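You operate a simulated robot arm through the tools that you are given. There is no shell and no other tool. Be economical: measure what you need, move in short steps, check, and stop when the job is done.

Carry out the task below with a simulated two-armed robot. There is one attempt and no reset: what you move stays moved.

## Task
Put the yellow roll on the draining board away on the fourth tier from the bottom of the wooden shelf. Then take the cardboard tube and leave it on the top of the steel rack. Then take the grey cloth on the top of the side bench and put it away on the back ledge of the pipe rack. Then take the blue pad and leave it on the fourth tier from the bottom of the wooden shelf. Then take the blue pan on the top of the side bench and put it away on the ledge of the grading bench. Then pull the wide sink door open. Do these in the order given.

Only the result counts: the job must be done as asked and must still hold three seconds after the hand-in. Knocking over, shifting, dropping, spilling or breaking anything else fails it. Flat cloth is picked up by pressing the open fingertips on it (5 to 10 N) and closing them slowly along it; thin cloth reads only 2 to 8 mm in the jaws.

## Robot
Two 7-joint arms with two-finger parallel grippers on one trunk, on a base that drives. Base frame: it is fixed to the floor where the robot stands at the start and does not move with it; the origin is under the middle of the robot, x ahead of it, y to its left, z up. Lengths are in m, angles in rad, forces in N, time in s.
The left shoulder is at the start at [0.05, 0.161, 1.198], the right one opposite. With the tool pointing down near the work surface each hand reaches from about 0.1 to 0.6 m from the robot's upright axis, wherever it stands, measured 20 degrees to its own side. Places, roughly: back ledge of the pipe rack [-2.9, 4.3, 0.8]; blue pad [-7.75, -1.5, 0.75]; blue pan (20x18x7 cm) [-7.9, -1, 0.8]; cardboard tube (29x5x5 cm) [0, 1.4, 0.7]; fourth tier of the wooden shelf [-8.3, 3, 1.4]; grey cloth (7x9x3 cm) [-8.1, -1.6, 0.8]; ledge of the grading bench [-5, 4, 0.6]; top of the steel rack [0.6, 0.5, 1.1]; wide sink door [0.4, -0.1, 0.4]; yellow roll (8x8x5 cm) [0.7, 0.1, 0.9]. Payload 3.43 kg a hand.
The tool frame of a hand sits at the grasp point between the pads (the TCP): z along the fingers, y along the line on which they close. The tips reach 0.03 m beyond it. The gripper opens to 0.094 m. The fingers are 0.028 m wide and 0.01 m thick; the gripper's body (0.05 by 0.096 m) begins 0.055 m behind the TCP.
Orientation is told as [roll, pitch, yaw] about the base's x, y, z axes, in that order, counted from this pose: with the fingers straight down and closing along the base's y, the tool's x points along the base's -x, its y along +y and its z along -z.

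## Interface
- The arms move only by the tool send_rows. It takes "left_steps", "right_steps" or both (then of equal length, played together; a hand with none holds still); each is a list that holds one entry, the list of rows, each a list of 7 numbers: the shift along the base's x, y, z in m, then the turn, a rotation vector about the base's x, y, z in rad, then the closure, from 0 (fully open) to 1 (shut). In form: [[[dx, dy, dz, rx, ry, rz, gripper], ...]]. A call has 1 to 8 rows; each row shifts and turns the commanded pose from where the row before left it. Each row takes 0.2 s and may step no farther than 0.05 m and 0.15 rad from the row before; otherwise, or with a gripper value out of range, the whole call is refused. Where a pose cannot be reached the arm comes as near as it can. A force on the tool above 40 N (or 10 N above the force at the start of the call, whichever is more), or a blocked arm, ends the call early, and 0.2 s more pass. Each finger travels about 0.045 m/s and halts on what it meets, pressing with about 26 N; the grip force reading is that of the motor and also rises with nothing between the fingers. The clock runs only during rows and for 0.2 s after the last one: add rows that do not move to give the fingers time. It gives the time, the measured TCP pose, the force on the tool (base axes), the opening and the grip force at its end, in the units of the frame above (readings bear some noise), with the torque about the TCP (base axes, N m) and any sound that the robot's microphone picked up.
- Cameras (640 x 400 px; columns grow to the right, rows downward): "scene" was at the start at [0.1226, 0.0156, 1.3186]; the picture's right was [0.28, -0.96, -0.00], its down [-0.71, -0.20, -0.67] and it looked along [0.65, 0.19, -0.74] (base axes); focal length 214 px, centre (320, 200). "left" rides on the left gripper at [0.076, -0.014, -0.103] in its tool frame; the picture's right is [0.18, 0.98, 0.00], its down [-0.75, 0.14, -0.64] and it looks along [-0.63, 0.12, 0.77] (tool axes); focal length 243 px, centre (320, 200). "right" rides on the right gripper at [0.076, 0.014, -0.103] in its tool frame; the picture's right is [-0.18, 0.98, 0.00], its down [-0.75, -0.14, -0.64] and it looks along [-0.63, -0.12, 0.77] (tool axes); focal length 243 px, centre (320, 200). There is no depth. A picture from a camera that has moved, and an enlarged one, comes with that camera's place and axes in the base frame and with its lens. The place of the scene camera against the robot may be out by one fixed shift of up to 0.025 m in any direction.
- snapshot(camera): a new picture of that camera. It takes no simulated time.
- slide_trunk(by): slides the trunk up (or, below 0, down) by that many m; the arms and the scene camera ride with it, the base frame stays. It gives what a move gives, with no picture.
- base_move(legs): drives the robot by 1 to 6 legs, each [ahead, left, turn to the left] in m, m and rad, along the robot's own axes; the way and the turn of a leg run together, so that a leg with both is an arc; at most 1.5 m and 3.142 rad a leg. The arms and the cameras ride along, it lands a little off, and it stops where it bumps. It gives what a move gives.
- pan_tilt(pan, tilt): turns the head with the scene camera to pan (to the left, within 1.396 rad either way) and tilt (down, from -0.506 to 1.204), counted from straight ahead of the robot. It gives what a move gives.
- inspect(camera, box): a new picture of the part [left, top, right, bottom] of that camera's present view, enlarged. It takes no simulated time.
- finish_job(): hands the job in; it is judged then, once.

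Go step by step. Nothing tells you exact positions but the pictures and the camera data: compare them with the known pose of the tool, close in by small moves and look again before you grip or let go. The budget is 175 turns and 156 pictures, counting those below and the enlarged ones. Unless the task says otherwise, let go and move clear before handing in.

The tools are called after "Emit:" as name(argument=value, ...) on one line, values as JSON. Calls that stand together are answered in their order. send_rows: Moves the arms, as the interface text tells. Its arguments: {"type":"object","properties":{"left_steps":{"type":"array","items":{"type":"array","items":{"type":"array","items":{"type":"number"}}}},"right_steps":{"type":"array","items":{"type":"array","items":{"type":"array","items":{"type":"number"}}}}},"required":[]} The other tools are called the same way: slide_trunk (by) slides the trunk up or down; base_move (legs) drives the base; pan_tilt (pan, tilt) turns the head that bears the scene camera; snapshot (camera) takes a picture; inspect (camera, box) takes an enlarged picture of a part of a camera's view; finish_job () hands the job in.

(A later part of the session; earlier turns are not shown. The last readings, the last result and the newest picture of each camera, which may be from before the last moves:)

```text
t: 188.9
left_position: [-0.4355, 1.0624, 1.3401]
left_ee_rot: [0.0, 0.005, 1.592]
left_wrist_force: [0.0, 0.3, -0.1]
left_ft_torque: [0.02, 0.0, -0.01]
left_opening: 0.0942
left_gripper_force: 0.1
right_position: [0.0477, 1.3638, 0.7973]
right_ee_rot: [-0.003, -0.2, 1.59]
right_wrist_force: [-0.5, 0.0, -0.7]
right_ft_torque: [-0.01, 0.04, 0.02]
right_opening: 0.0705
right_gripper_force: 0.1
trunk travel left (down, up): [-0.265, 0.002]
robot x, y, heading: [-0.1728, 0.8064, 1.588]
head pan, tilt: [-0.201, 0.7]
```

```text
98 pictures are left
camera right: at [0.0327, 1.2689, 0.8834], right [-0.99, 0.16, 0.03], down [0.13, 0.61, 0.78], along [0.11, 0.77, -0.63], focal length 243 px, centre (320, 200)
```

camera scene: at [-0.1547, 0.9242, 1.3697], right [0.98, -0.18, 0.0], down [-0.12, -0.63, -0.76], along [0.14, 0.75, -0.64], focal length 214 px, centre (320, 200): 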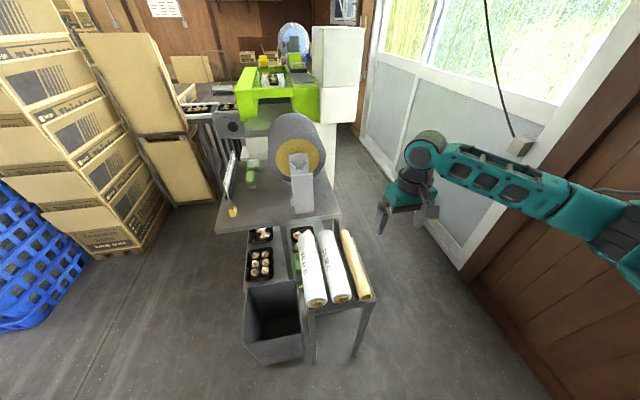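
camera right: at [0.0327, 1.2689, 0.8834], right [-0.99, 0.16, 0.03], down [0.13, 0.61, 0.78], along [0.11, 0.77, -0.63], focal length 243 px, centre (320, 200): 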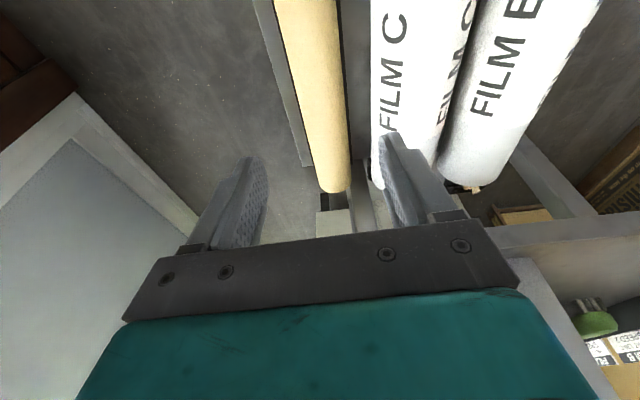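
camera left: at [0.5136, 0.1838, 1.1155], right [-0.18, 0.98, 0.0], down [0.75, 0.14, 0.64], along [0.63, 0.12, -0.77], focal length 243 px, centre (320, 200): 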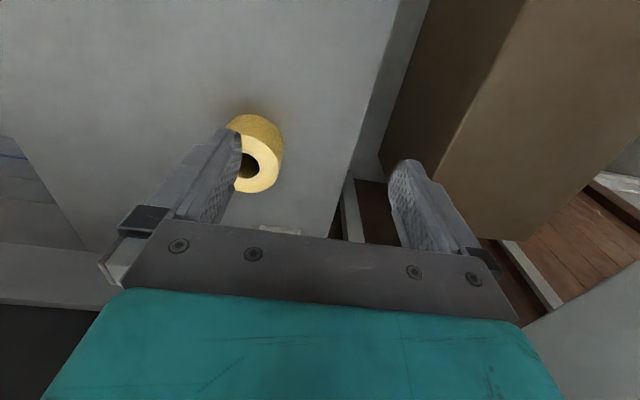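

The tube is about 3.5–4 cm thick at x≈0.049. I'll narrow the fingers to about 5.6 cm, descend around it and grip.

Emit:
send_rows(right_steps=[[[0.0015, 0, -0.01, 0, 0, 0, 0.4], [0, 0, -0.035, 0, 0, 0, 0.4], [0, 0, -0.035, 0, 0, 0, 0.4], [0, 0, -0.025, 0, 0, 0, 0.4], [0, 0, -0.013, 0, 0, 0, 0.4], [0, 0, 0, 0, 0, 0, 0.4]]])

Emit:
snapshot(camera="right")

```text
t: 190.3
left_position: [-0.4358, 1.0619, 1.3403]
left_ee_rot: [0.0, 0.005, 1.593]
left_wrist_force: [-0.4, -0.3, 0.9]
left_ft_torque: [0.01, 0.0, 0.0]
left_opening: 0.0937
left_gripper_force: 0.0
right_position: [0.0469, 1.3623, 0.6799]
right_ee_rot: [-0.001, -0.199, 1.59]
right_wrist_force: [1.1, 0.2, 0.3]
right_ft_torque: [0.01, 0.03, 0.01]
right_opening: 0.0564
right_gripper_force: 0.0
trunk travel left (down, up): [-0.265, 0.002]
robot x, y, heading: [-0.1765, 0.8064, 1.587]
head pan, tilt: [-0.201, 0.7]
```

```text
97 pictures are left
camera right: at [0.034, 1.2673, 0.7658], right [-0.99, 0.16, 0.03], down [0.13, 0.61, 0.78], along [0.11, 0.77, -0.63], focal length 243 px, centre (320, 200)
```

right: 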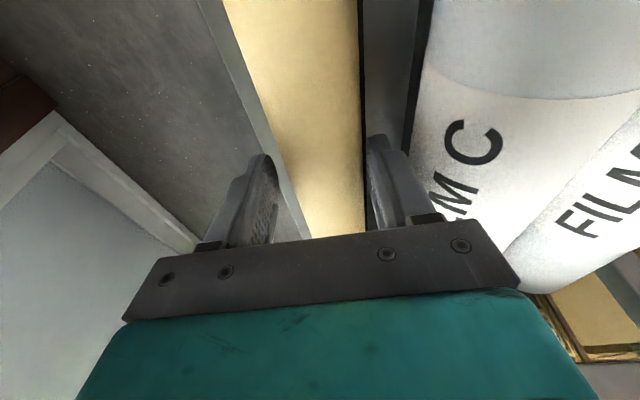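

The fingers straddle the tube. I'll close and lift slightly.

Emit:
send_rows(right_steps=[[[0, 0, 0, 0, 0, 0, 0.6], [0, 0, 0, 0, 0, 0, 1], [0, 0, 0, 0, 0, 0, 1], [0, 0, 0, 0, 0, 0, 1], [0, 0, 0.01, 0, 0, 0, 1], [0, 0, 0.02, 0, 0, 0, 1], [0, 0, 0.02, 0, 0, 0, 1], [0, 0, 0.02, 0, 0, 0, 1]]])

Emit:
snapshot(camera="scene")

```text
t: 192.1
left_position: [-0.434, 1.0629, 1.3392]
left_ee_rot: [-0.002, 0.004, 1.59]
left_wrist_force: [0.0, -0.3, -0.3]
left_ft_torque: [0.0, 0.01, 0.02]
left_opening: 0.0937
left_gripper_force: 0.2
right_position: [0.0487, 1.3636, 0.7506]
right_ee_rot: [-0.004, -0.201, 1.587]
right_wrist_force: [-1.5, -1.8, -0.1]
right_ft_torque: [0.09, 0.01, 0.03]
right_opening: 0.0428
right_gripper_force: 26.2
trunk travel left (down, up): [-0.265, 0.002]
robot x, y, heading: [-0.1756, 0.8033, 1.589]
head pan, tilt: [-0.201, 0.7]
```

```text
96 pictures are left
camera scene: at [-0.1548, 0.9238, 1.3697], right [0.98, -0.18, 0.0], down [-0.12, -0.63, -0.77], along [0.14, 0.75, -0.64], focal length 214 px, centre (320, 200)
```

scene: 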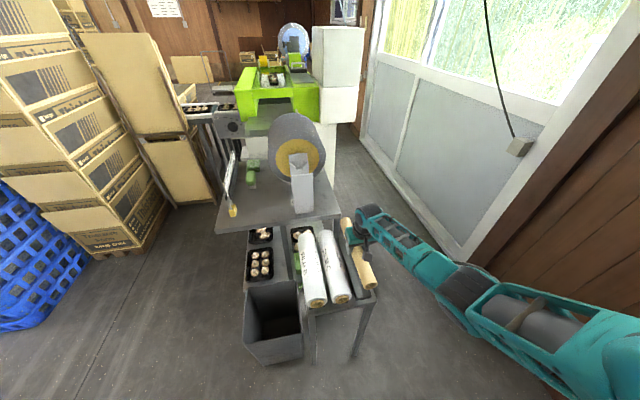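

The tube is held, 4.3 cm thick. I'm lifting it well above the rack height while drawing it in.

Emit:
send_rows(right_steps=[[[0, 0, 0.035, 0, 0, 0, 1], [0, 0, 0.045, 0, 0, 0, 1], [0, 0, 0.045, 0, 0, 0, 1], [0, 0, 0.045, 0, 0, 0, 1], [0, -0.01, 0.045, 0, 0, 0, 1], [0, -0.015, 0.045, 0, 0, 0, 1], [0, -0.015, 0.045, 0, 0, 0, 1], [0, -0.015, 0.045, 0, 0, 0, 1]]])

Emit:
send_rows(right_steps=[[[0, -0.015, 0.045, 0, 0, 0, 1], [0, -0.015, 0.045, 0, 0, 0, 1], [0, -0.015, 0.045, 0, 0, 0, 1], [0, -0.01, 0.03, 0, 0, 0, 1]]])

Emit:
base_move(legs=[[-0.535, 0.185, 0], [0, 0, -1.588]])

Emit:
pan_tilt(pan=0.0, tilt=0.5)

Emit:
snapshot(camera="scene")

Emit:
snapshot(camera="right")

```text
t: 193.9
left_position: [-0.4362, 1.0631, 1.3409]
left_ee_rot: [-0.002, 0.002, 1.592]
left_wrist_force: [0.7, -0.5, 0.6]
left_ft_torque: [0.01, 0.03, 0.02]
left_opening: 0.0944
left_gripper_force: 0.0
right_position: [0.0469, 1.3063, 1.1011]
right_ee_rot: [-0.003, -0.198, 1.588]
right_wrist_force: [-0.1, 0.9, -1.0]
right_ft_torque: [0.01, 0.0, -0.02]
right_opening: 0.0428
right_gripper_force: 26.1
trunk travel left (down, up): [-0.265, 0.002]
robot x, y, heading: [-0.1803, 0.8045, 1.59]
head pan, tilt: [-0.201, 0.7]
```

```text
t: 194.9
left_position: [-0.4359, 1.0627, 1.3403]
left_ee_rot: [-0.001, 0.004, 1.592]
left_wrist_force: [-0.5, 0.1, 1.1]
left_ft_torque: [0.04, 0.01, -0.02]
left_opening: 0.094
left_gripper_force: 0.1
right_position: [0.0487, 1.2524, 1.2672]
right_ee_rot: [-0.002, -0.198, 1.589]
right_wrist_force: [-0.3, -0.9, -1.1]
right_ft_torque: [-0.01, -0.01, 0.0]
right_opening: 0.0427
right_gripper_force: 26.2
trunk travel left (down, up): [-0.265, 0.002]
robot x, y, heading: [-0.1781, 0.8073, 1.591]
head pan, tilt: [-0.201, 0.7]
```

```text
t: 202.1
left_position: [-0.0743, 0.5077, 1.3393]
left_ee_rot: [-0.003, 0.005, -0.035]
left_wrist_force: [-0.1, 0.3, 0.2]
left_ft_torque: [0.04, -0.04, 0.01]
left_opening: 0.0941
left_gripper_force: 0.0
right_position: [0.0874, 0.0127, 1.2659]
right_ee_rot: [-0.002, -0.2, -0.04]
right_wrist_force: [0.3, -0.5, -0.8]
right_ft_torque: [0.04, -0.02, 0.01]
right_opening: 0.0429
right_gripper_force: 26.6
trunk travel left (down, up): [-0.265, 0.002]
robot x, y, heading: [-0.3429, 0.2623, -0.041]
head pan, tilt: [-0.201, 0.7]
```

```text
t: 202.9
left_position: [-0.0756, 0.5073, 1.3405]
left_ee_rot: [0.0, 0.005, -0.036]
left_wrist_force: [0.2, -0.2, 0.5]
left_ft_torque: [0.01, -0.02, -0.02]
left_opening: 0.0938
left_gripper_force: 0.1
right_position: [0.0862, 0.0115, 1.2648]
right_ee_rot: [-0.001, -0.202, -0.039]
right_wrist_force: [-0.2, 0.0, -0.7]
right_ft_torque: [0.02, -0.01, -0.01]
right_opening: 0.043
right_gripper_force: 25.7
trunk travel left (down, up): [-0.265, 0.002]
robot x, y, heading: [-0.3462, 0.2624, -0.039]
head pan, tilt: [0.0, 0.499]
```

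```text
95 pictures are left
camera scene: at [-0.2082, 0.2519, 1.3873], right [-0.04, -1.0, 0.0], down [-0.48, 0.02, -0.88], along [0.88, -0.04, -0.48], focal length 214 px, centre (320, 200)
```

scene: 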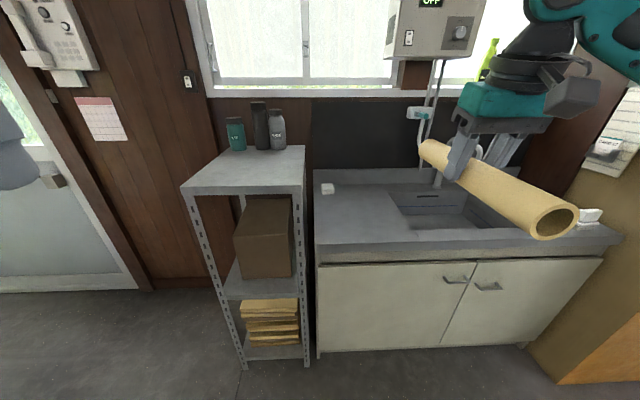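

```text
94 pictures are left
camera right: at [-0.0097, 0.0311, 1.3512], right [0.22, 0.97, 0.03], down [0.6, -0.16, 0.78], along [0.77, -0.15, -0.63], focal length 243 px, centre (320, 200)
```

right: 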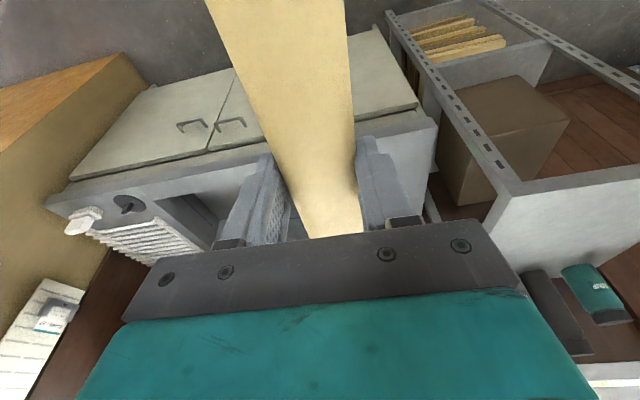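

The tube is secure. I'll sidestep left so the right hand lines up with the rack's free area, bottles being at the back, and move closer.

Emit:
base_move(legs=[[0, 0.43, 0.039], [0.32, 0, 0]])

Emit:
pan_tilt(pan=-0.4, tilt=0.6)

Emit:
snapshot(camera="scene")

Emit:
snapshot(camera="right")

```text
t: 207.3
left_position: [0.2496, 0.9633, 1.34]
left_ee_rot: [-0.003, 0.005, 0.01]
left_wrist_force: [0.0, -1.1, 0.0]
left_ft_torque: [0.01, 0.0, 0.01]
left_opening: 0.0941
left_gripper_force: 0.0
right_position: [0.4339, 0.4757, 1.2654]
right_ee_rot: [-0.001, -0.199, 0.007]
right_wrist_force: [0.7, -0.2, -1.4]
right_ft_torque: [-0.01, 0.01, 0.0]
right_opening: 0.043
right_gripper_force: 26.2
trunk travel left (down, up): [-0.265, 0.002]
robot x, y, heading: [-0.0125, 0.7075, 0.004]
head pan, tilt: [0.0, 0.499]
```

```text
t: 208.2
left_position: [0.2483, 0.963, 1.3407]
left_ee_rot: [-0.001, 0.004, 0.011]
left_wrist_force: [0.1, -0.4, 0.1]
left_ft_torque: [0.0, 0.02, -0.03]
left_opening: 0.094
left_gripper_force: 0.1
right_position: [0.4325, 0.4739, 1.2661]
right_ee_rot: [-0.002, -0.201, 0.005]
right_wrist_force: [-0.6, -0.6, 0.1]
right_ft_torque: [-0.01, -0.03, 0.03]
right_opening: 0.043
right_gripper_force: 25.9
trunk travel left (down, up): [-0.265, 0.002]
robot x, y, heading: [-0.011, 0.7094, 0.004]
head pan, tilt: [-0.4, 0.6]
```

```text
93 pictures are left
camera scene: at [0.1183, 0.6666, 1.3783], right [-0.38, -0.92, 0.0], down [-0.52, 0.22, -0.83], along [0.76, -0.32, -0.56], focal length 214 px, centre (320, 200)
```

scene: 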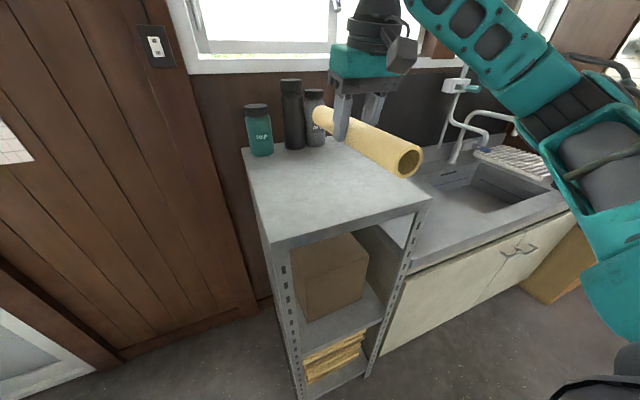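

```text
92 pictures are left
camera right: at [0.336, 0.4898, 1.3512], right [0.18, 0.98, 0.03], down [0.61, -0.14, 0.78], along [0.77, -0.12, -0.63], focal length 243 px, centre (320, 200)
```

right: 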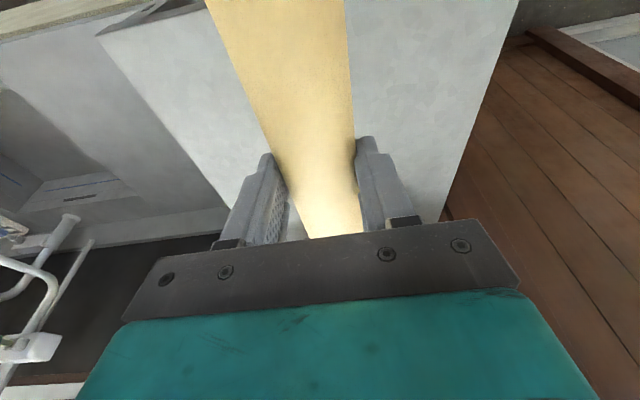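

The rack top spans x 0.40–0.90 and y 0.28–0.64, with the bottles at x≥0.78. I'll move the tube in to x≈0.57 and lower toward the top.

Emit:
send_rows(right_steps=[[[0.035, 0, 0, 0, 0, 0, 1], [0.035, 0, 0, 0, 0, 0, 1], [0.035, 0, 0, 0, 0, 0, 1], [0.03, -0.004, -0.01, 0, 0, 0, 1], [0, 0, -0.035, 0, 0, 0, 1], [0, 0, -0.03, 0, 0, 0, 1], [0, 0, -0.02, 0, 0, 0, 1]]])

Emit:
snapshot(camera="scene")

Emit:
inspect(camera="scene", box=[240, 60, 440, 220])

```text
t: 209.8
left_position: [0.2489, 0.9626, 1.3406]
left_ee_rot: [0.001, 0.003, 0.009]
left_wrist_force: [0.0, -0.1, 0.1]
left_ft_torque: [-0.06, -0.02, -0.04]
left_opening: 0.0941
left_gripper_force: 0.1
right_position: [0.5671, 0.4706, 1.1688]
right_ee_rot: [-0.002, -0.2, 0.006]
right_wrist_force: [-0.2, -0.7, -0.5]
right_ft_torque: [-0.03, 0.03, 0.0]
right_opening: 0.0428
right_gripper_force: 26.1
trunk travel left (down, up): [-0.265, 0.002]
robot x, y, heading: [-0.0138, 0.7083, 0.006]
head pan, tilt: [-0.4, 0.6]
```

```text
91 pictures are left
camera scene: at [0.1183, 0.6664, 1.3783], right [-0.38, -0.92, 0.0], down [-0.52, 0.22, -0.82], along [0.76, -0.32, -0.57], focal length 214 px, centre (320, 200)
```

scene: 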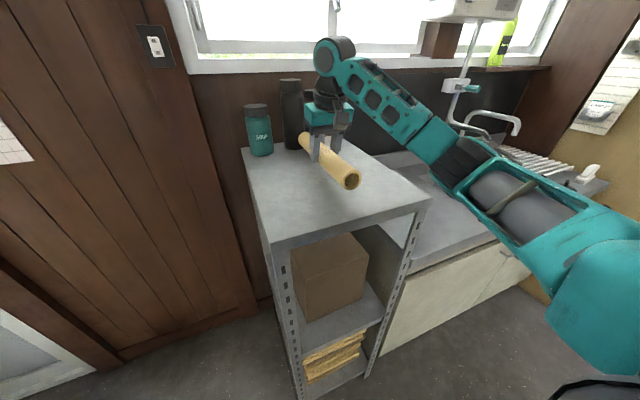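

```text
2.50 times, centred on (340, 140) of scene
camera zoom: at [0.1183, 0.6664, 1.3783], right [-0.38, -0.92, 0.0], down [-0.52, 0.22, -0.82], along [0.76, -0.32, -0.57], focal length 536 px, centre (270, 350)
```

zoom: 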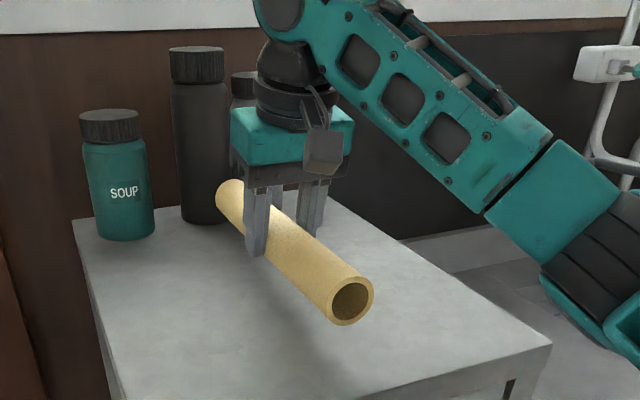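

There's clear room to the bottles. I'm lowering in fine steps to contact.

Emit:
send_rows(right_steps=[[[0, 0, -0.012, 0, 0, 0, 1], [0, 0, -0.006, 0, 0, 0, 1], [0, 0, -0.004, 0, 0, 0, 1], [0, 0, 0, 0, 0, 0, 1]]])

Emit:
inspect(camera="scene", box=[240, 60, 440, 220])

```text
t: 210.8
left_position: [0.2482, 0.9624, 1.3401]
left_ee_rot: [-0.001, 0.003, 0.009]
left_wrist_force: [0.2, 0.3, -0.3]
left_ft_torque: [0.0, -0.01, -0.03]
left_opening: 0.0941
left_gripper_force: 0.1
right_position: [0.5676, 0.4713, 1.1483]
right_ee_rot: [-0.003, -0.201, 0.004]
right_wrist_force: [-0.2, 0.0, -0.8]
right_ft_torque: [-0.02, 0.02, 0.03]
right_opening: 0.043
right_gripper_force: 26.1
trunk travel left (down, up): [-0.265, 0.002]
robot x, y, heading: [-0.0101, 0.7052, 0.008]
head pan, tilt: [-0.4, 0.6]
```

```text
2.50 times, centred on (340, 140) of scene
camera zoom: at [0.1182, 0.6666, 1.3783], right [-0.38, -0.92, 0.0], down [-0.52, 0.22, -0.83], along [0.76, -0.32, -0.56], focal length 536 px, centre (270, 350)
```

zoom: 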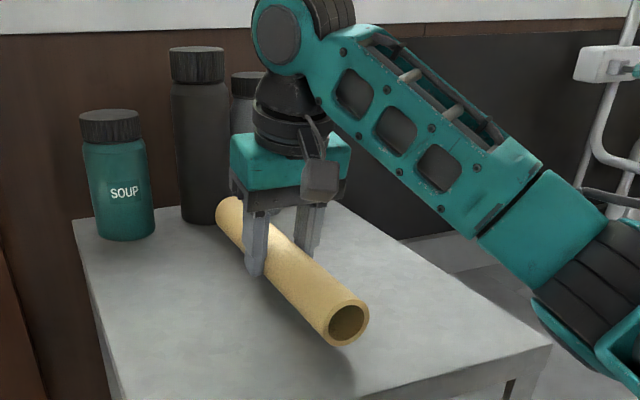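

Still no contact, so I'm continuing down slowly.

Emit:
send_rows(right_steps=[[[0, 0, -0.003, 0, 0, 0, 1], [0, 0, -0.002, 0, 0, 0, 1], [0, 0, -0.002, 0, 0, 0, 1], [0, 0, 0, 0, 0, 0, 1]]])

Emit:
send_rows(right_steps=[[[0, 0, -0.002, 0, 0, 0, 1], [0, 0, -0.002, 0, 0, 0, 1], [0, 0, 0, 0, 0, 0, 1]]])

Emit:
inspect(camera="scene", box=[240, 60, 440, 220])

```text
t: 211.8
left_position: [0.2483, 0.9612, 1.3401]
left_ee_rot: [-0.002, 0.004, 0.009]
left_wrist_force: [-0.9, 0.7, 0.3]
left_ft_torque: [-0.04, 0.02, 0.0]
left_opening: 0.094
left_gripper_force: 0.2
right_position: [0.5675, 0.472, 1.1415]
right_ee_rot: [-0.004, -0.201, 0.005]
right_wrist_force: [0.2, -0.3, 0.1]
right_ft_torque: [0.01, -0.14, -0.06]
right_opening: 0.043
right_gripper_force: 25.9
trunk travel left (down, up): [-0.265, 0.002]
robot x, y, heading: [-0.01, 0.7059, 0.003]
head pan, tilt: [-0.4, 0.6]
```

```text
t: 212.6
left_position: [0.2473, 0.964, 1.3402]
left_ee_rot: [0.0, 0.006, 0.011]
left_wrist_force: [0.0, -0.5, -0.1]
left_ft_torque: [-0.05, 0.01, -0.05]
left_opening: 0.0941
left_gripper_force: 0.0
right_position: [0.5679, 0.4719, 1.1397]
right_ee_rot: [-0.002, -0.203, 0.006]
right_wrist_force: [1.1, -1.4, 10.6]
right_ft_torque: [0.0, -0.45, -0.02]
right_opening: 0.0428
right_gripper_force: 26.1
trunk travel left (down, up): [-0.265, 0.002]
robot x, y, heading: [-0.0097, 0.7056, 0.002]
head pan, tilt: [-0.4, 0.6]
```

```text
2.50 times, centred on (340, 140) of scene
camera zoom: at [0.1173, 0.667, 1.3786], right [-0.38, -0.92, 0.0], down [-0.52, 0.22, -0.83], along [0.76, -0.32, -0.56], focal length 536 px, centre (270, 350)
```

zoom: 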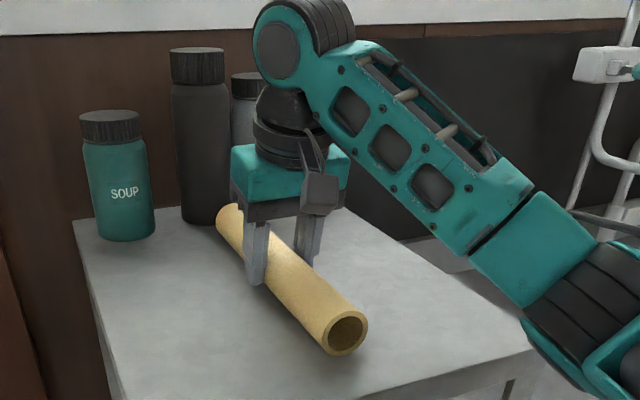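

There's contact with about 10 N. I'm releasing slowly.

Emit:
send_rows(right_steps=[[[0, 0, 0, 0, 0, 0, 0.5], [0, 0, 0, 0, 0, 0, 0.4], [0, 0, 0, 0, 0, 0, 0.3], [0, 0, 0, 0, 0, 0, 0.3]]])

Emit:
snapshot(camera="right")

Emit:
inspect(camera="scene", box=[240, 60, 440, 220])

```text
t: 213.6
left_position: [0.2482, 0.9633, 1.3399]
left_ee_rot: [-0.003, 0.002, 0.011]
left_wrist_force: [0.1, 0.0, -0.1]
left_ft_torque: [0.0, 0.02, -0.01]
left_opening: 0.094
left_gripper_force: 0.1
right_position: [0.5687, 0.4716, 1.1375]
right_ee_rot: [-0.003, -0.201, 0.005]
right_wrist_force: [-0.2, 0.0, -0.1]
right_ft_torque: [-0.02, 0.0, -0.01]
right_opening: 0.0656
right_gripper_force: 0.0
trunk travel left (down, up): [-0.265, 0.002]
robot x, y, heading: [-0.0115, 0.707, 0.003]
head pan, tilt: [-0.4, 0.6]
```

```text
87 pictures are left
camera right: at [0.4713, 0.4856, 1.2231], right [0.18, 0.98, 0.03], down [0.61, -0.14, 0.78], along [0.77, -0.12, -0.63], focal length 243 px, centre (320, 200)
```

right: 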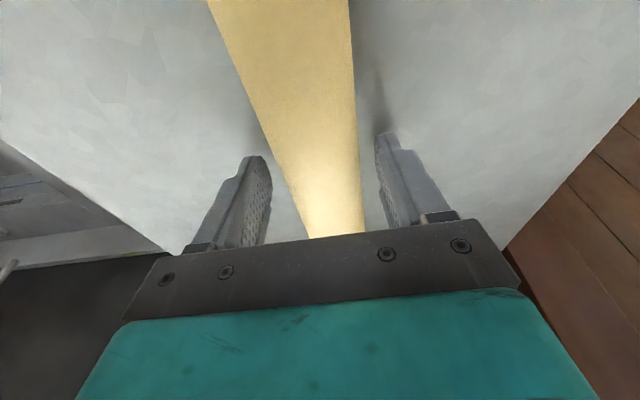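

```text
2.50 times, centred on (340, 140) of scene
camera zoom: at [0.1182, 0.6666, 1.3783], right [-0.38, -0.92, 0.0], down [-0.52, 0.22, -0.83], along [0.76, -0.32, -0.56], focal length 536 px, centre (270, 350)
```

zoom: 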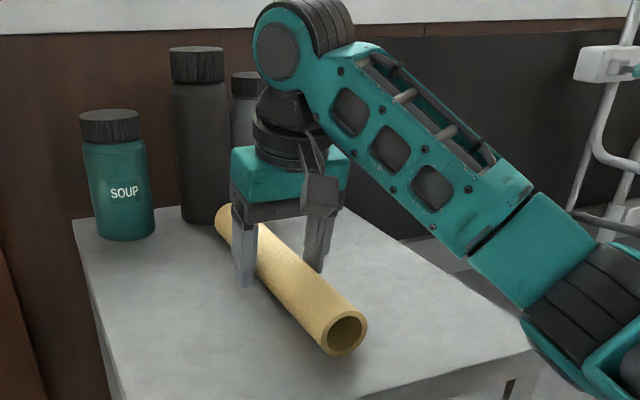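

The tube rests still. I'm raising straight up, retracting and then backing away.

Emit:
send_rows(right_steps=[[[0, 0, 0.02, 0, 0, 0, 0.3], [0, 0, 0.03, 0, 0, 0, 0.3], [0, 0, 0.04, 0, 0, 0, 0.3], [0, 0, 0.045, 0, 0, 0, 0.2], [-0.02, 0, 0.04, 0, 0.05, 0, 0], [-0.045, 0, 0, 0, 0.05, 0, 0], [-0.045, 0, 0, 0, 0.05, 0, 0], [-0.045, 0, 0, 0, 0.05, 0, 0]]])

Emit:
snapshot(camera="scene")

```text
t: 215.4
left_position: [0.2482, 0.9612, 1.3407]
left_ee_rot: [0.0, 0.002, 0.007]
left_wrist_force: [-0.3, -0.1, -0.6]
left_ft_torque: [-0.03, 0.03, 0.02]
left_opening: 0.0938
left_gripper_force: 0.0
right_position: [0.4116, 0.4722, 1.3165]
right_ee_rot: [-0.002, 0.0, 0.005]
right_wrist_force: [-0.2, 0.0, 0.2]
right_ft_torque: [-0.01, -0.01, 0.01]
right_opening: 0.094
right_gripper_force: 0.1
trunk travel left (down, up): [-0.265, 0.002]
robot x, y, heading: [-0.0104, 0.7049, 0.008]
head pan, tilt: [-0.4, 0.6]
```

```text
85 pictures are left
camera scene: at [0.1173, 0.6663, 1.3784], right [-0.38, -0.92, 0.0], down [-0.52, 0.22, -0.83], along [0.76, -0.32, -0.56], focal length 214 px, centre (320, 200)
```

scene: 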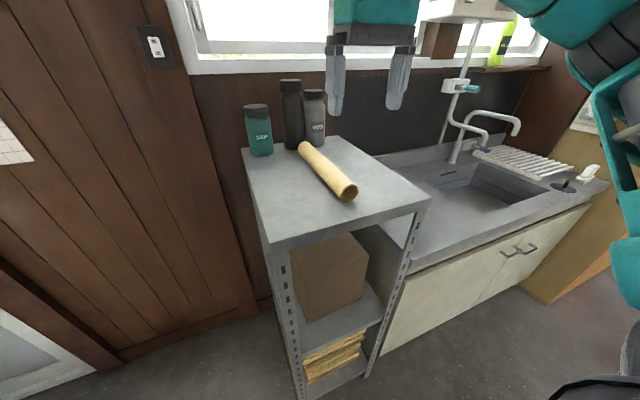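

The tube lies on the rack. Now I head back across to the side bench for the grey cloth, along the same route.

Emit:
base_move(legs=[[-0.4, -0.35, 0], [0, 0, 3.13], [1.095, 0.6, 0], [1.095, 0.6, 0]])

Emit:
pan_tilt(pan=0.0, tilt=0.35)

Emit:
snapshot(camera="scene")

```text
t: 237.7
left_position: [-2.8909, -1.0821, 1.3402]
left_ee_rot: [-0.002, 0.002, 3.135]
left_wrist_force: [-0.6, 0.6, -0.3]
left_ft_torque: [-0.04, -0.04, 0.01]
left_opening: 0.094
left_gripper_force: 0.1
right_position: [-3.0473, -0.5887, 1.3162]
right_ee_rot: [-0.002, 0.0, 3.133]
right_wrist_force: [0.7, -0.5, -0.2]
right_ft_torque: [0.01, 0.0, 0.0]
right_opening: 0.0942
right_gripper_force: 0.1
trunk travel left (down, up): [-0.265, 0.002]
robot x, y, heading: [-2.6282, -0.8262, 3.133]
head pan, tilt: [-0.4, 0.6]
```

```text
t: 238.5
left_position: [-2.8915, -1.0817, 1.3407]
left_ee_rot: [-0.001, 0.002, 3.134]
left_wrist_force: [0.0, -0.3, 0.1]
left_ft_torque: [0.0, -0.01, 0.0]
left_opening: 0.0942
left_gripper_force: 0.0
right_position: [-3.0472, -0.589, 1.3159]
right_ee_rot: [-0.002, 0.001, 3.133]
right_wrist_force: [0.4, 0.2, -0.6]
right_ft_torque: [0.02, -0.01, 0.0]
right_opening: 0.0941
right_gripper_force: 0.1
trunk travel left (down, up): [-0.265, 0.002]
robot x, y, heading: [-2.6287, -0.8273, 3.133]
head pan, tilt: [0.0, 0.351]
```

```text
84 pictures are left
camera scene: at [-2.755, -0.8347, 1.401], right [0.01, 1.0, 0.0], down [0.34, 0.0, -0.94], along [-0.94, 0.01, -0.34], focal length 214 px, centre (320, 200)
```

scene: 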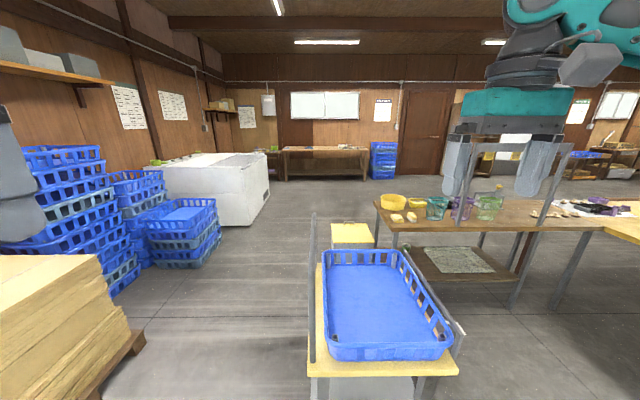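

Proceeding through the gap to in front of the side bench.

Emit:
base_move(legs=[[0, 0.51, 0.009], [0.6, 0.02, 0], [0.8, 0.1, 0], [1.2, -0.2, 0], [1.2, 0.08, 0], [0.5, 0.05, 0]])

Emit:
pan_tilt(pan=0.1, tilt=0.6)

Emit:
snapshot(camera="scene")

```text
t: 262.6
left_position: [-7.2307, -1.6407, 1.3398]
left_ee_rot: [-0.001, 0.002, 3.128]
left_wrist_force: [0.1, 0.3, -0.5]
left_ft_torque: [0.02, -0.02, -0.01]
left_opening: 0.0939
left_gripper_force: 0.0
right_position: [-7.3849, -1.1461, 1.3153]
right_ee_rot: [-0.003, 0.0, 3.125]
right_wrist_force: [0.8, 0.1, -0.1]
right_ft_torque: [0.04, 0.02, -0.03]
right_opening: 0.0941
right_gripper_force: 0.1
trunk travel left (down, up): [-0.265, 0.002]
robot x, y, heading: [-6.967, -1.3886, 3.128]
head pan, tilt: [0.0, 0.351]
```

```text
t: 263.4
left_position: [-7.2308, -1.6396, 1.3399]
left_ee_rot: [0.0, 0.002, 3.126]
left_wrist_force: [-0.7, -0.2, -0.1]
left_ft_torque: [-0.04, 0.0, -0.01]
left_opening: 0.094
left_gripper_force: 0.0
right_position: [-7.3836, -1.1473, 1.3163]
right_ee_rot: [-0.002, 0.0, 3.126]
right_wrist_force: [0.1, -0.7, 0.0]
right_ft_torque: [0.02, 0.01, 0.0]
right_opening: 0.0941
right_gripper_force: 0.0
trunk travel left (down, up): [-0.265, 0.002]
robot x, y, heading: [-6.9658, -1.3903, 3.123]
head pan, tilt: [0.099, 0.6]
```

```text
83 pictures are left
camera scene: at [-7.0872, -1.4029, 1.3784], right [-0.08, 1.0, 0.0], down [0.56, 0.05, -0.83], along [-0.82, -0.07, -0.56], focal length 214 px, centre (320, 200)
```

scene: 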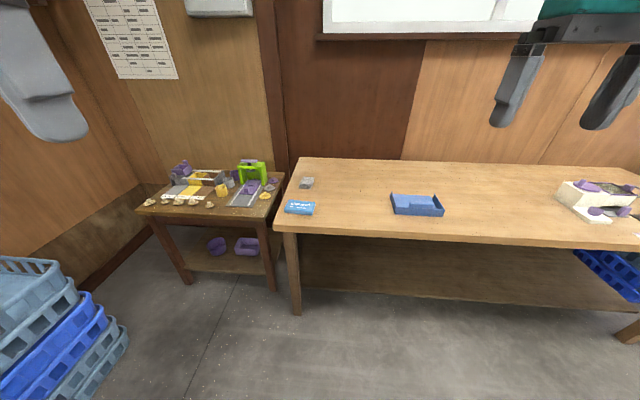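

The grey cloth is at about (-8.10, -1.57), the blue pad at (-7.88, -1.565) and the pan at (-7.93, -1.03). The cloth is deep on the bench, so I'll close in, lower the trunk a little and use the left arm tilted forward.

Emit:
slide_trunk(by=-0.1)

Emit:
base_move(legs=[[0.4, 0, 0.018], [0.1, 0, 0]])

Emit:
send_rows(left_steps=[[[-0.035, 0.01, -0.02, 0, 0.07, 0, 0], [-0.035, 0.01, -0.02, 0, 0.07, 0, 0], [-0.035, 0.01, -0.02, 0, 0.07, 0, 0], [-0.035, 0.01, -0.02, 0, 0.07, 0, 0], [-0.035, 0.01, -0.02, 0, 0.07, 0, 0], [-0.035, 0.01, -0.02, 0, 0.07, 0, 0], [-0.035, 0, -0.02, 0, 0.07, 0, 0], [-0.035, 0, -0.02, 0, 0.05, 0, 0]]])

Emit:
snapshot(camera="left")

Emit:
snapshot(camera="scene")

```text
t: 264.7
left_position: [-7.2304, -1.6409, 1.24]
left_ee_rot: [0.001, 0.004, 3.126]
left_wrist_force: [0.3, 0.5, -0.1]
left_ft_torque: [0.0, 0.02, 0.02]
left_opening: 0.0941
left_gripper_force: 0.1
right_position: [-7.3846, -1.1473, 1.2164]
right_ee_rot: [-0.001, -0.001, 3.127]
right_wrist_force: [1.2, 0.6, 0.4]
right_ft_torque: [-0.01, -0.03, 0.02]
right_opening: 0.0942
right_gripper_force: 0.0
trunk travel left (down, up): [-0.165, 0.102]
robot x, y, heading: [-6.9631, -1.3912, 3.124]
head pan, tilt: [0.099, 0.6]
```

```text
t: 267.9
left_position: [-7.7246, -1.6445, 1.2412]
left_ee_rot: [0.0, 0.005, -3.133]
left_wrist_force: [-0.5, -0.1, 0.5]
left_ft_torque: [0.07, 0.0, -0.02]
left_opening: 0.094
left_gripper_force: 0.0
right_position: [-7.8892, -1.1533, 1.2162]
right_ee_rot: [-0.002, 0.002, -3.136]
right_wrist_force: [-0.1, 0.2, -0.2]
right_ft_torque: [-0.01, -0.03, 0.0]
right_opening: 0.0939
right_gripper_force: 0.0
trunk travel left (down, up): [-0.165, 0.102]
robot x, y, heading: [-7.4655, -1.3915, -3.136]
head pan, tilt: [0.099, 0.6]
```

```text
t: 269.7
left_position: [-8.0038, -1.5828, 1.0803]
left_ee_rot: [-0.006, -0.539, -3.131]
left_wrist_force: [-0.9, 0.7, -0.1]
left_ft_torque: [-0.02, -0.02, 0.01]
left_opening: 0.0941
left_gripper_force: 0.1
right_position: [-7.8899, -1.1543, 1.2156]
right_ee_rot: [-0.002, 0.0, -3.136]
right_wrist_force: [0.2, 0.1, 0.1]
right_ft_torque: [0.0, -0.03, 0.02]
right_opening: 0.0939
right_gripper_force: 0.0
trunk travel left (down, up): [-0.165, 0.102]
robot x, y, heading: [-7.4658, -1.3883, -3.134]
head pan, tilt: [0.099, 0.6]
```

```text
82 pictures are left
camera left: at [-7.8863, -1.5691, 1.1284], right [0.16, -0.98, -0.1], down [-0.32, -0.15, 0.94], along [-0.93, -0.12, -0.34], focal length 243 px, centre (320, 200)
```

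left: 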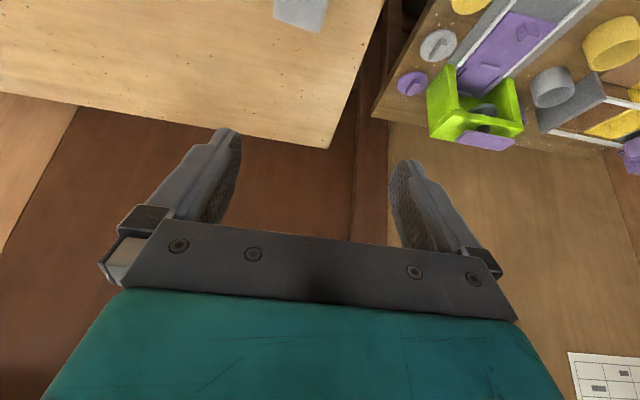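

```text
81 pictures are left
camera scene: at [-7.5873, -1.4041, 1.2782], right [-0.11, 0.99, 0.0], down [0.56, 0.06, -0.82], along [-0.82, -0.09, -0.57], focal length 214 px, centre (320, 200)
```

scene: 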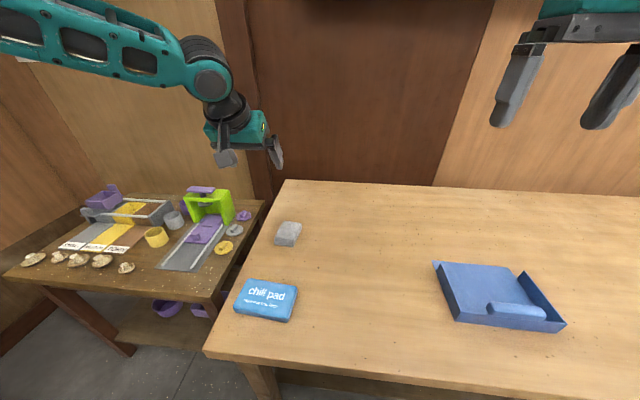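

The cloth block is near (-8.09, -1.555) and still within reach. I'm coming down closer for a better look.

Emit:
send_rows(left_steps=[[[-0.01, 0.01, -0.04, 0, 0, 0, 0], [-0.01, 0.01, -0.04, 0, 0, 0, 0], [-0.01, 0.008, -0.04, 0, 0, 0, 0], [-0.01, 0, -0.04, 0, 0, 0, 0]]])

Emit:
snapshot(camera="left")

Emit:
inspect(camera="scene", box=[190, 120, 350, 260])

```text
t: 270.7
left_position: [-8.0286, -1.5744, 0.9297]
left_ee_rot: [-0.006, -0.537, -3.131]
left_wrist_force: [0.0, -0.5, 0.2]
left_ft_torque: [0.0, -0.01, -0.01]
left_opening: 0.0941
left_gripper_force: 0.1
left hand out of reach, approached as far as the arm can: row 4
right_position: [-7.8886, -1.1541, 1.2159]
right_ee_rot: [-0.002, -0.004, -3.136]
right_wrist_force: [-0.6, 0.6, -0.3]
right_ft_torque: [0.01, 0.01, 0.0]
right_opening: 0.0938
right_gripper_force: 0.1
trunk travel left (down, up): [-0.165, 0.102]
robot x, y, heading: [-7.4657, -1.3883, -3.139]
head pan, tilt: [0.099, 0.6]
```

```text
80 pictures are left
camera left: at [-7.9111, -1.5594, 0.9792], right [0.16, -0.98, -0.1], down [-0.32, -0.15, 0.94], along [-0.93, -0.12, -0.34], focal length 243 px, centre (320, 200)
```

left: 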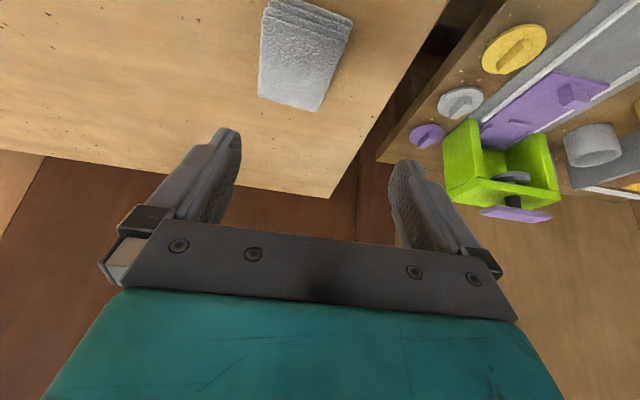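

```text
2.86 times, centred on (270, 190) of scene
camera zoom: at [-7.5865, -1.4041, 1.2783], right [-0.11, 0.99, 0.0], down [0.56, 0.06, -0.83], along [-0.82, -0.09, -0.56], focal length 613 px, centre (463, 229)
```

zoom: 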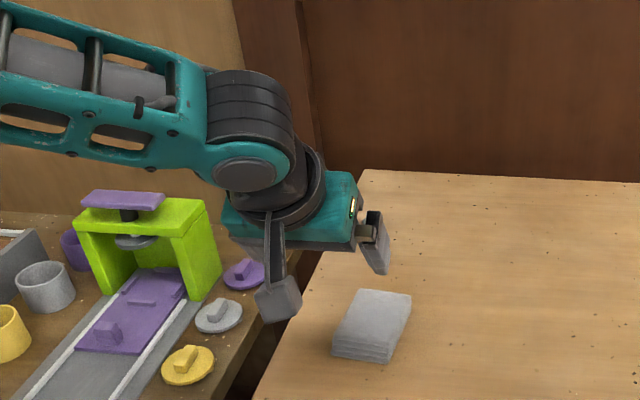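

The left arm reached a limit slightly short of the cloth, but the base wasn't blocked. I'll raise a little and edge the base forward.

Emit:
base_move(legs=[[0.08, 0.0, 0]])

Emit:
snapshot(camera="left")

```text
t: 271.9
left_position: [-8.1014, -1.5392, 0.9309]
left_ee_rot: [-0.005, -0.536, 3.141]
left_wrist_force: [-0.5, 0.4, -0.1]
left_ft_torque: [0.03, -0.04, 0.02]
left_opening: 0.0942
left_gripper_force: 0.0
right_position: [-7.9572, -1.1196, 1.2169]
right_ee_rot: [-0.001, -0.003, 3.14]
right_wrist_force: [0.0, -0.5, 0.0]
right_ft_torque: [0.0, -0.01, 0.0]
right_opening: 0.0943
right_gripper_force: 0.1
trunk travel left (down, up): [-0.165, 0.102]
robot x, y, heading: [-7.5399, -1.3563, 3.134]
head pan, tilt: [0.099, 0.6]
stopped in leg 1: the robot was blocked; the commanded pose is now the measured one
```

```text
78 pictures are left
camera left: at [-7.9847, -1.5244, 0.9793], right [0.16, -0.98, -0.1], down [-0.32, -0.14, 0.94], along [-0.93, -0.11, -0.34], focal length 243 px, centre (320, 200)
```

left: 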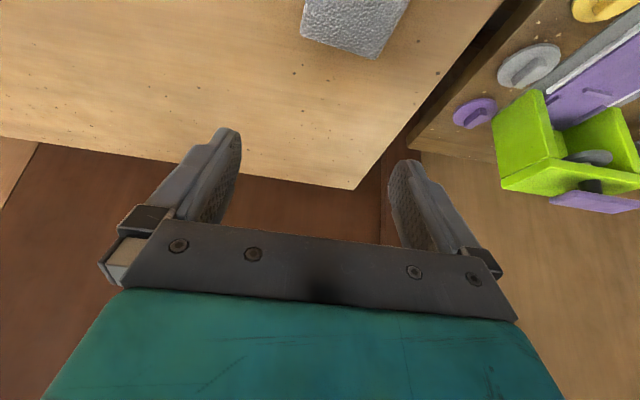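

I've located the cloth: x -8.03 to -8.12, y centre -1.548, top z≈0.80, turned about 0.15 rad. I'll align yaw, ease the tilt and hover just above it.

Emit:
send_rows(left_steps=[[[0.012, -0.003, -0.015, 0, -0.05, -0.05, 0], [0.012, -0.003, -0.02, 0, -0.05, -0.05, 0], [0.012, -0.003, -0.02, 0, -0.05, -0.045, 0], [0.005, 0, -0.025, 0, -0.05, 0, 0], [0, 0, 0, 0, 0, 0, 0]]])

Emit:
snapshot(camera="left")

Emit:
inspect(camera="scene", box=[160, 120, 360, 280])

```text
t: 273.1
left_position: [-8.0513, -1.558, 0.8616]
left_ee_rot: [-0.027, -0.338, 3.004]
left_wrist_force: [-0.3, 0.1, -1.1]
left_ft_torque: [0.0, -0.05, 0.0]
left_opening: 0.0943
left_gripper_force: 0.0
left hand out of reach, approached as far as the arm can: row 3, 4
right_position: [-7.9577, -1.1198, 1.2166]
right_ee_rot: [-0.001, -0.003, 3.14]
right_wrist_force: [0.3, -0.1, -0.8]
right_ft_torque: [0.03, 0.01, -0.01]
right_opening: 0.0937
right_gripper_force: 0.0
trunk travel left (down, up): [-0.165, 0.102]
robot x, y, heading: [-7.5375, -1.3575, 3.13]
head pan, tilt: [0.099, 0.6]
```

```text
77 pictures are left
camera left: at [-7.9447, -1.5613, 0.9336], right [0.03, -1.0, -0.08], down [-0.52, -0.09, 0.85], along [-0.86, 0.02, -0.52], focal length 243 px, centre (320, 200)
```

left: 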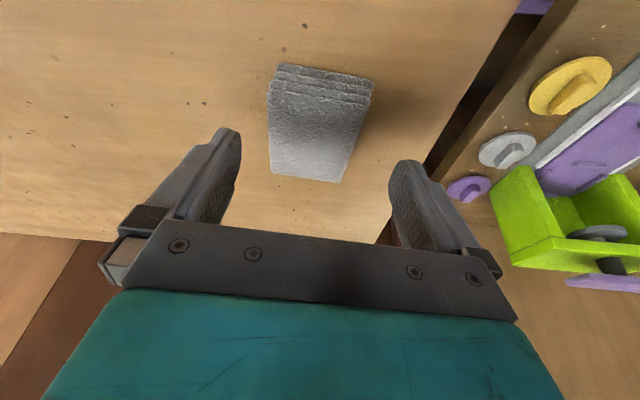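

```text
2.50 times, centred on (260, 200) of scene
camera zoom: at [-7.6583, -1.3724, 1.2783], right [-0.1, 1.0, 0.0], down [0.56, 0.05, -0.83], along [-0.82, -0.08, -0.56], focal length 536 px, centre (470, 200)
```

zoom: 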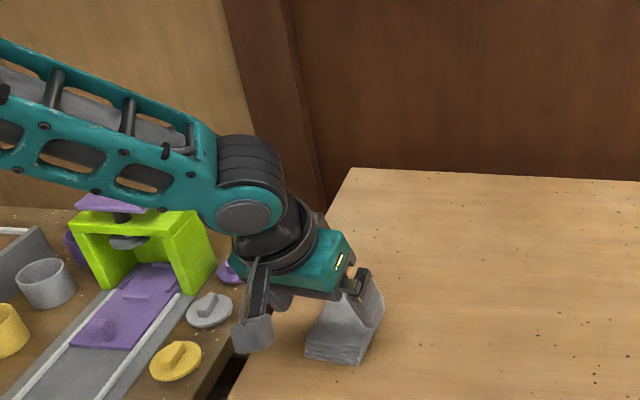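

The cloth is centred between the fingers. I'm descending onto it in small steps.

Emit:
send_rows(left_steps=[[[-0.005, 0.002, -0.015, 0, 0, 0, 0], [-0.005, 0.002, -0.015, 0, 0, 0, 0], [-0.002, 0.002, -0.012, 0, 0, 0, 0], [0, 0, -0.006, 0, 0, 0, 0], [0, 0, 0, 0, 0, 0, 0]]])

Emit:
snapshot(camera="left")

Emit:
inspect(camera="scene", box=[160, 120, 360, 280])

```text
t: 274.3
left_position: [-8.0426, -1.5747, 0.8407]
left_ee_rot: [-0.026, -0.337, 3.007]
left_wrist_force: [-0.2, 0.8, 0.0]
left_ft_torque: [-0.01, -0.04, 0.01]
left_opening: 0.0942
left_gripper_force: 0.1
left hand out of reach, approached as far as the arm can: row 1, 2, 3, 4
right_position: [-7.9568, -1.1201, 1.2155]
right_ee_rot: [-0.002, -0.003, 3.14]
right_wrist_force: [0.1, -0.4, 0.7]
right_ft_torque: [0.01, -0.01, 0.01]
right_opening: 0.0939
right_gripper_force: 0.1
trunk travel left (down, up): [-0.165, 0.102]
robot x, y, heading: [-7.5387, -1.3552, 3.135]
head pan, tilt: [0.099, 0.6]
```

```text
75 pictures are left
camera left: at [-7.9362, -1.5777, 0.9134], right [0.03, -1.0, -0.09], down [-0.52, -0.09, 0.85], along [-0.86, 0.02, -0.52], focal length 243 px, centre (320, 200)
```

left: 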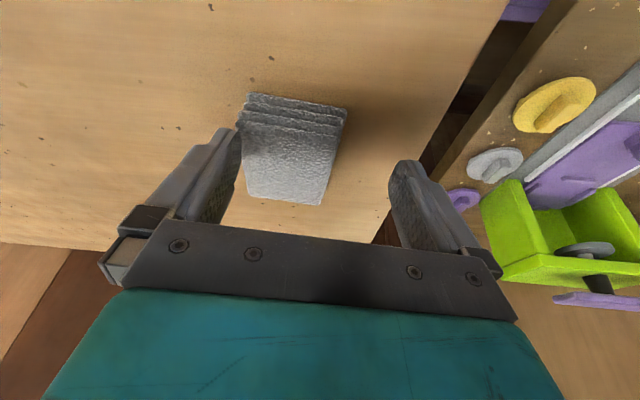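

```text
2.50 times, centred on (260, 200) of scene
camera zoom: at [-7.6584, -1.3723, 1.2783], right [-0.1, 1.0, 0.0], down [0.56, 0.05, -0.83], along [-0.82, -0.08, -0.56], focal length 536 px, centre (470, 200)
```

zoom: 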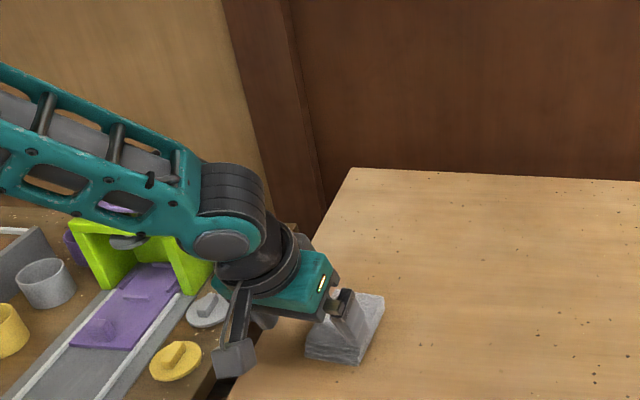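

The yaw seems to cost reach. I'll raise the trunk a bit, undo the yaw and realign above the cloth.

Emit:
slide_trunk(by=0.06)

Emit:
send_rows(left_steps=[[[0, 0.004, 0, 0, 0.04, 0.05, 0], [-0.005, 0.006, 0, 0, 0.03, 0.05, 0], [-0.005, 0.006, 0, 0, 0.03, 0.047, 0], [-0.005, 0.006, -0.02, 0, 0, 0, 0], [0, 0, -0.015, 0, 0, 0, 0], [0, 0, 0, 0, 0, 0, 0]]])

Emit:
snapshot(camera="left")

```text
t: 275.3
left_position: [-8.0432, -1.5748, 0.9014]
left_ee_rot: [-0.026, -0.336, 3.005]
left_wrist_force: [0.3, 0.0, 0.3]
left_ft_torque: [0.03, -0.02, 0.02]
left_opening: 0.0937
left_gripper_force: 0.1
right_position: [-7.9575, -1.12, 1.2779]
right_ee_rot: [-0.002, -0.003, 3.139]
right_wrist_force: [-0.4, -0.1, -0.4]
right_ft_torque: [-0.05, -0.02, 0.02]
right_opening: 0.094
right_gripper_force: 0.1
trunk travel left (down, up): [-0.225, 0.042]
robot x, y, heading: [-7.5395, -1.3552, 3.135]
head pan, tilt: [0.099, 0.6]
```

```text
t: 276.7
left_position: [-8.0368, -1.5771, 0.8988]
left_ee_rot: [-0.019, -0.436, -3.132]
left_wrist_force: [0.3, 0.2, 0.4]
left_ft_torque: [0.02, 0.0, 0.04]
left_opening: 0.094
left_gripper_force: 0.1
left hand out of reach, approached as far as the arm can: row 2, 3, 4, 5
right_position: [-7.9574, -1.1213, 1.2767]
right_ee_rot: [0.0, -0.005, 3.139]
right_wrist_force: [0.0, 0.0, -0.6]
right_ft_torque: [0.01, 0.0, 0.01]
right_opening: 0.0935
right_gripper_force: 0.1
trunk travel left (down, up): [-0.225, 0.042]
robot x, y, heading: [-7.5387, -1.3574, 3.139]
head pan, tilt: [0.099, 0.6]
```

```text
73 pictures are left
camera left: at [-7.9255, -1.5653, 0.9592], right [0.17, -0.98, -0.1], down [-0.41, -0.16, 0.9], along [-0.9, -0.11, -0.43], focal length 243 px, centre (320, 200)
```

left: 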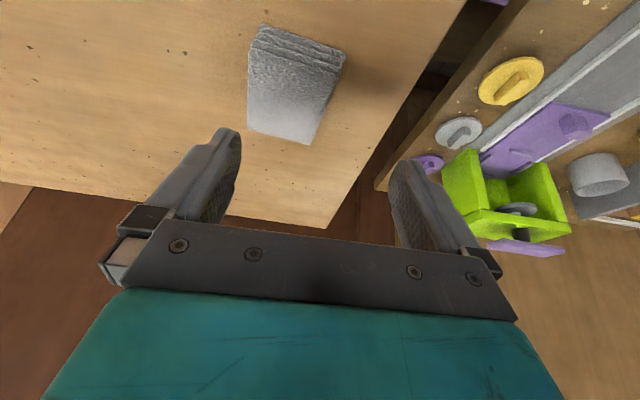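

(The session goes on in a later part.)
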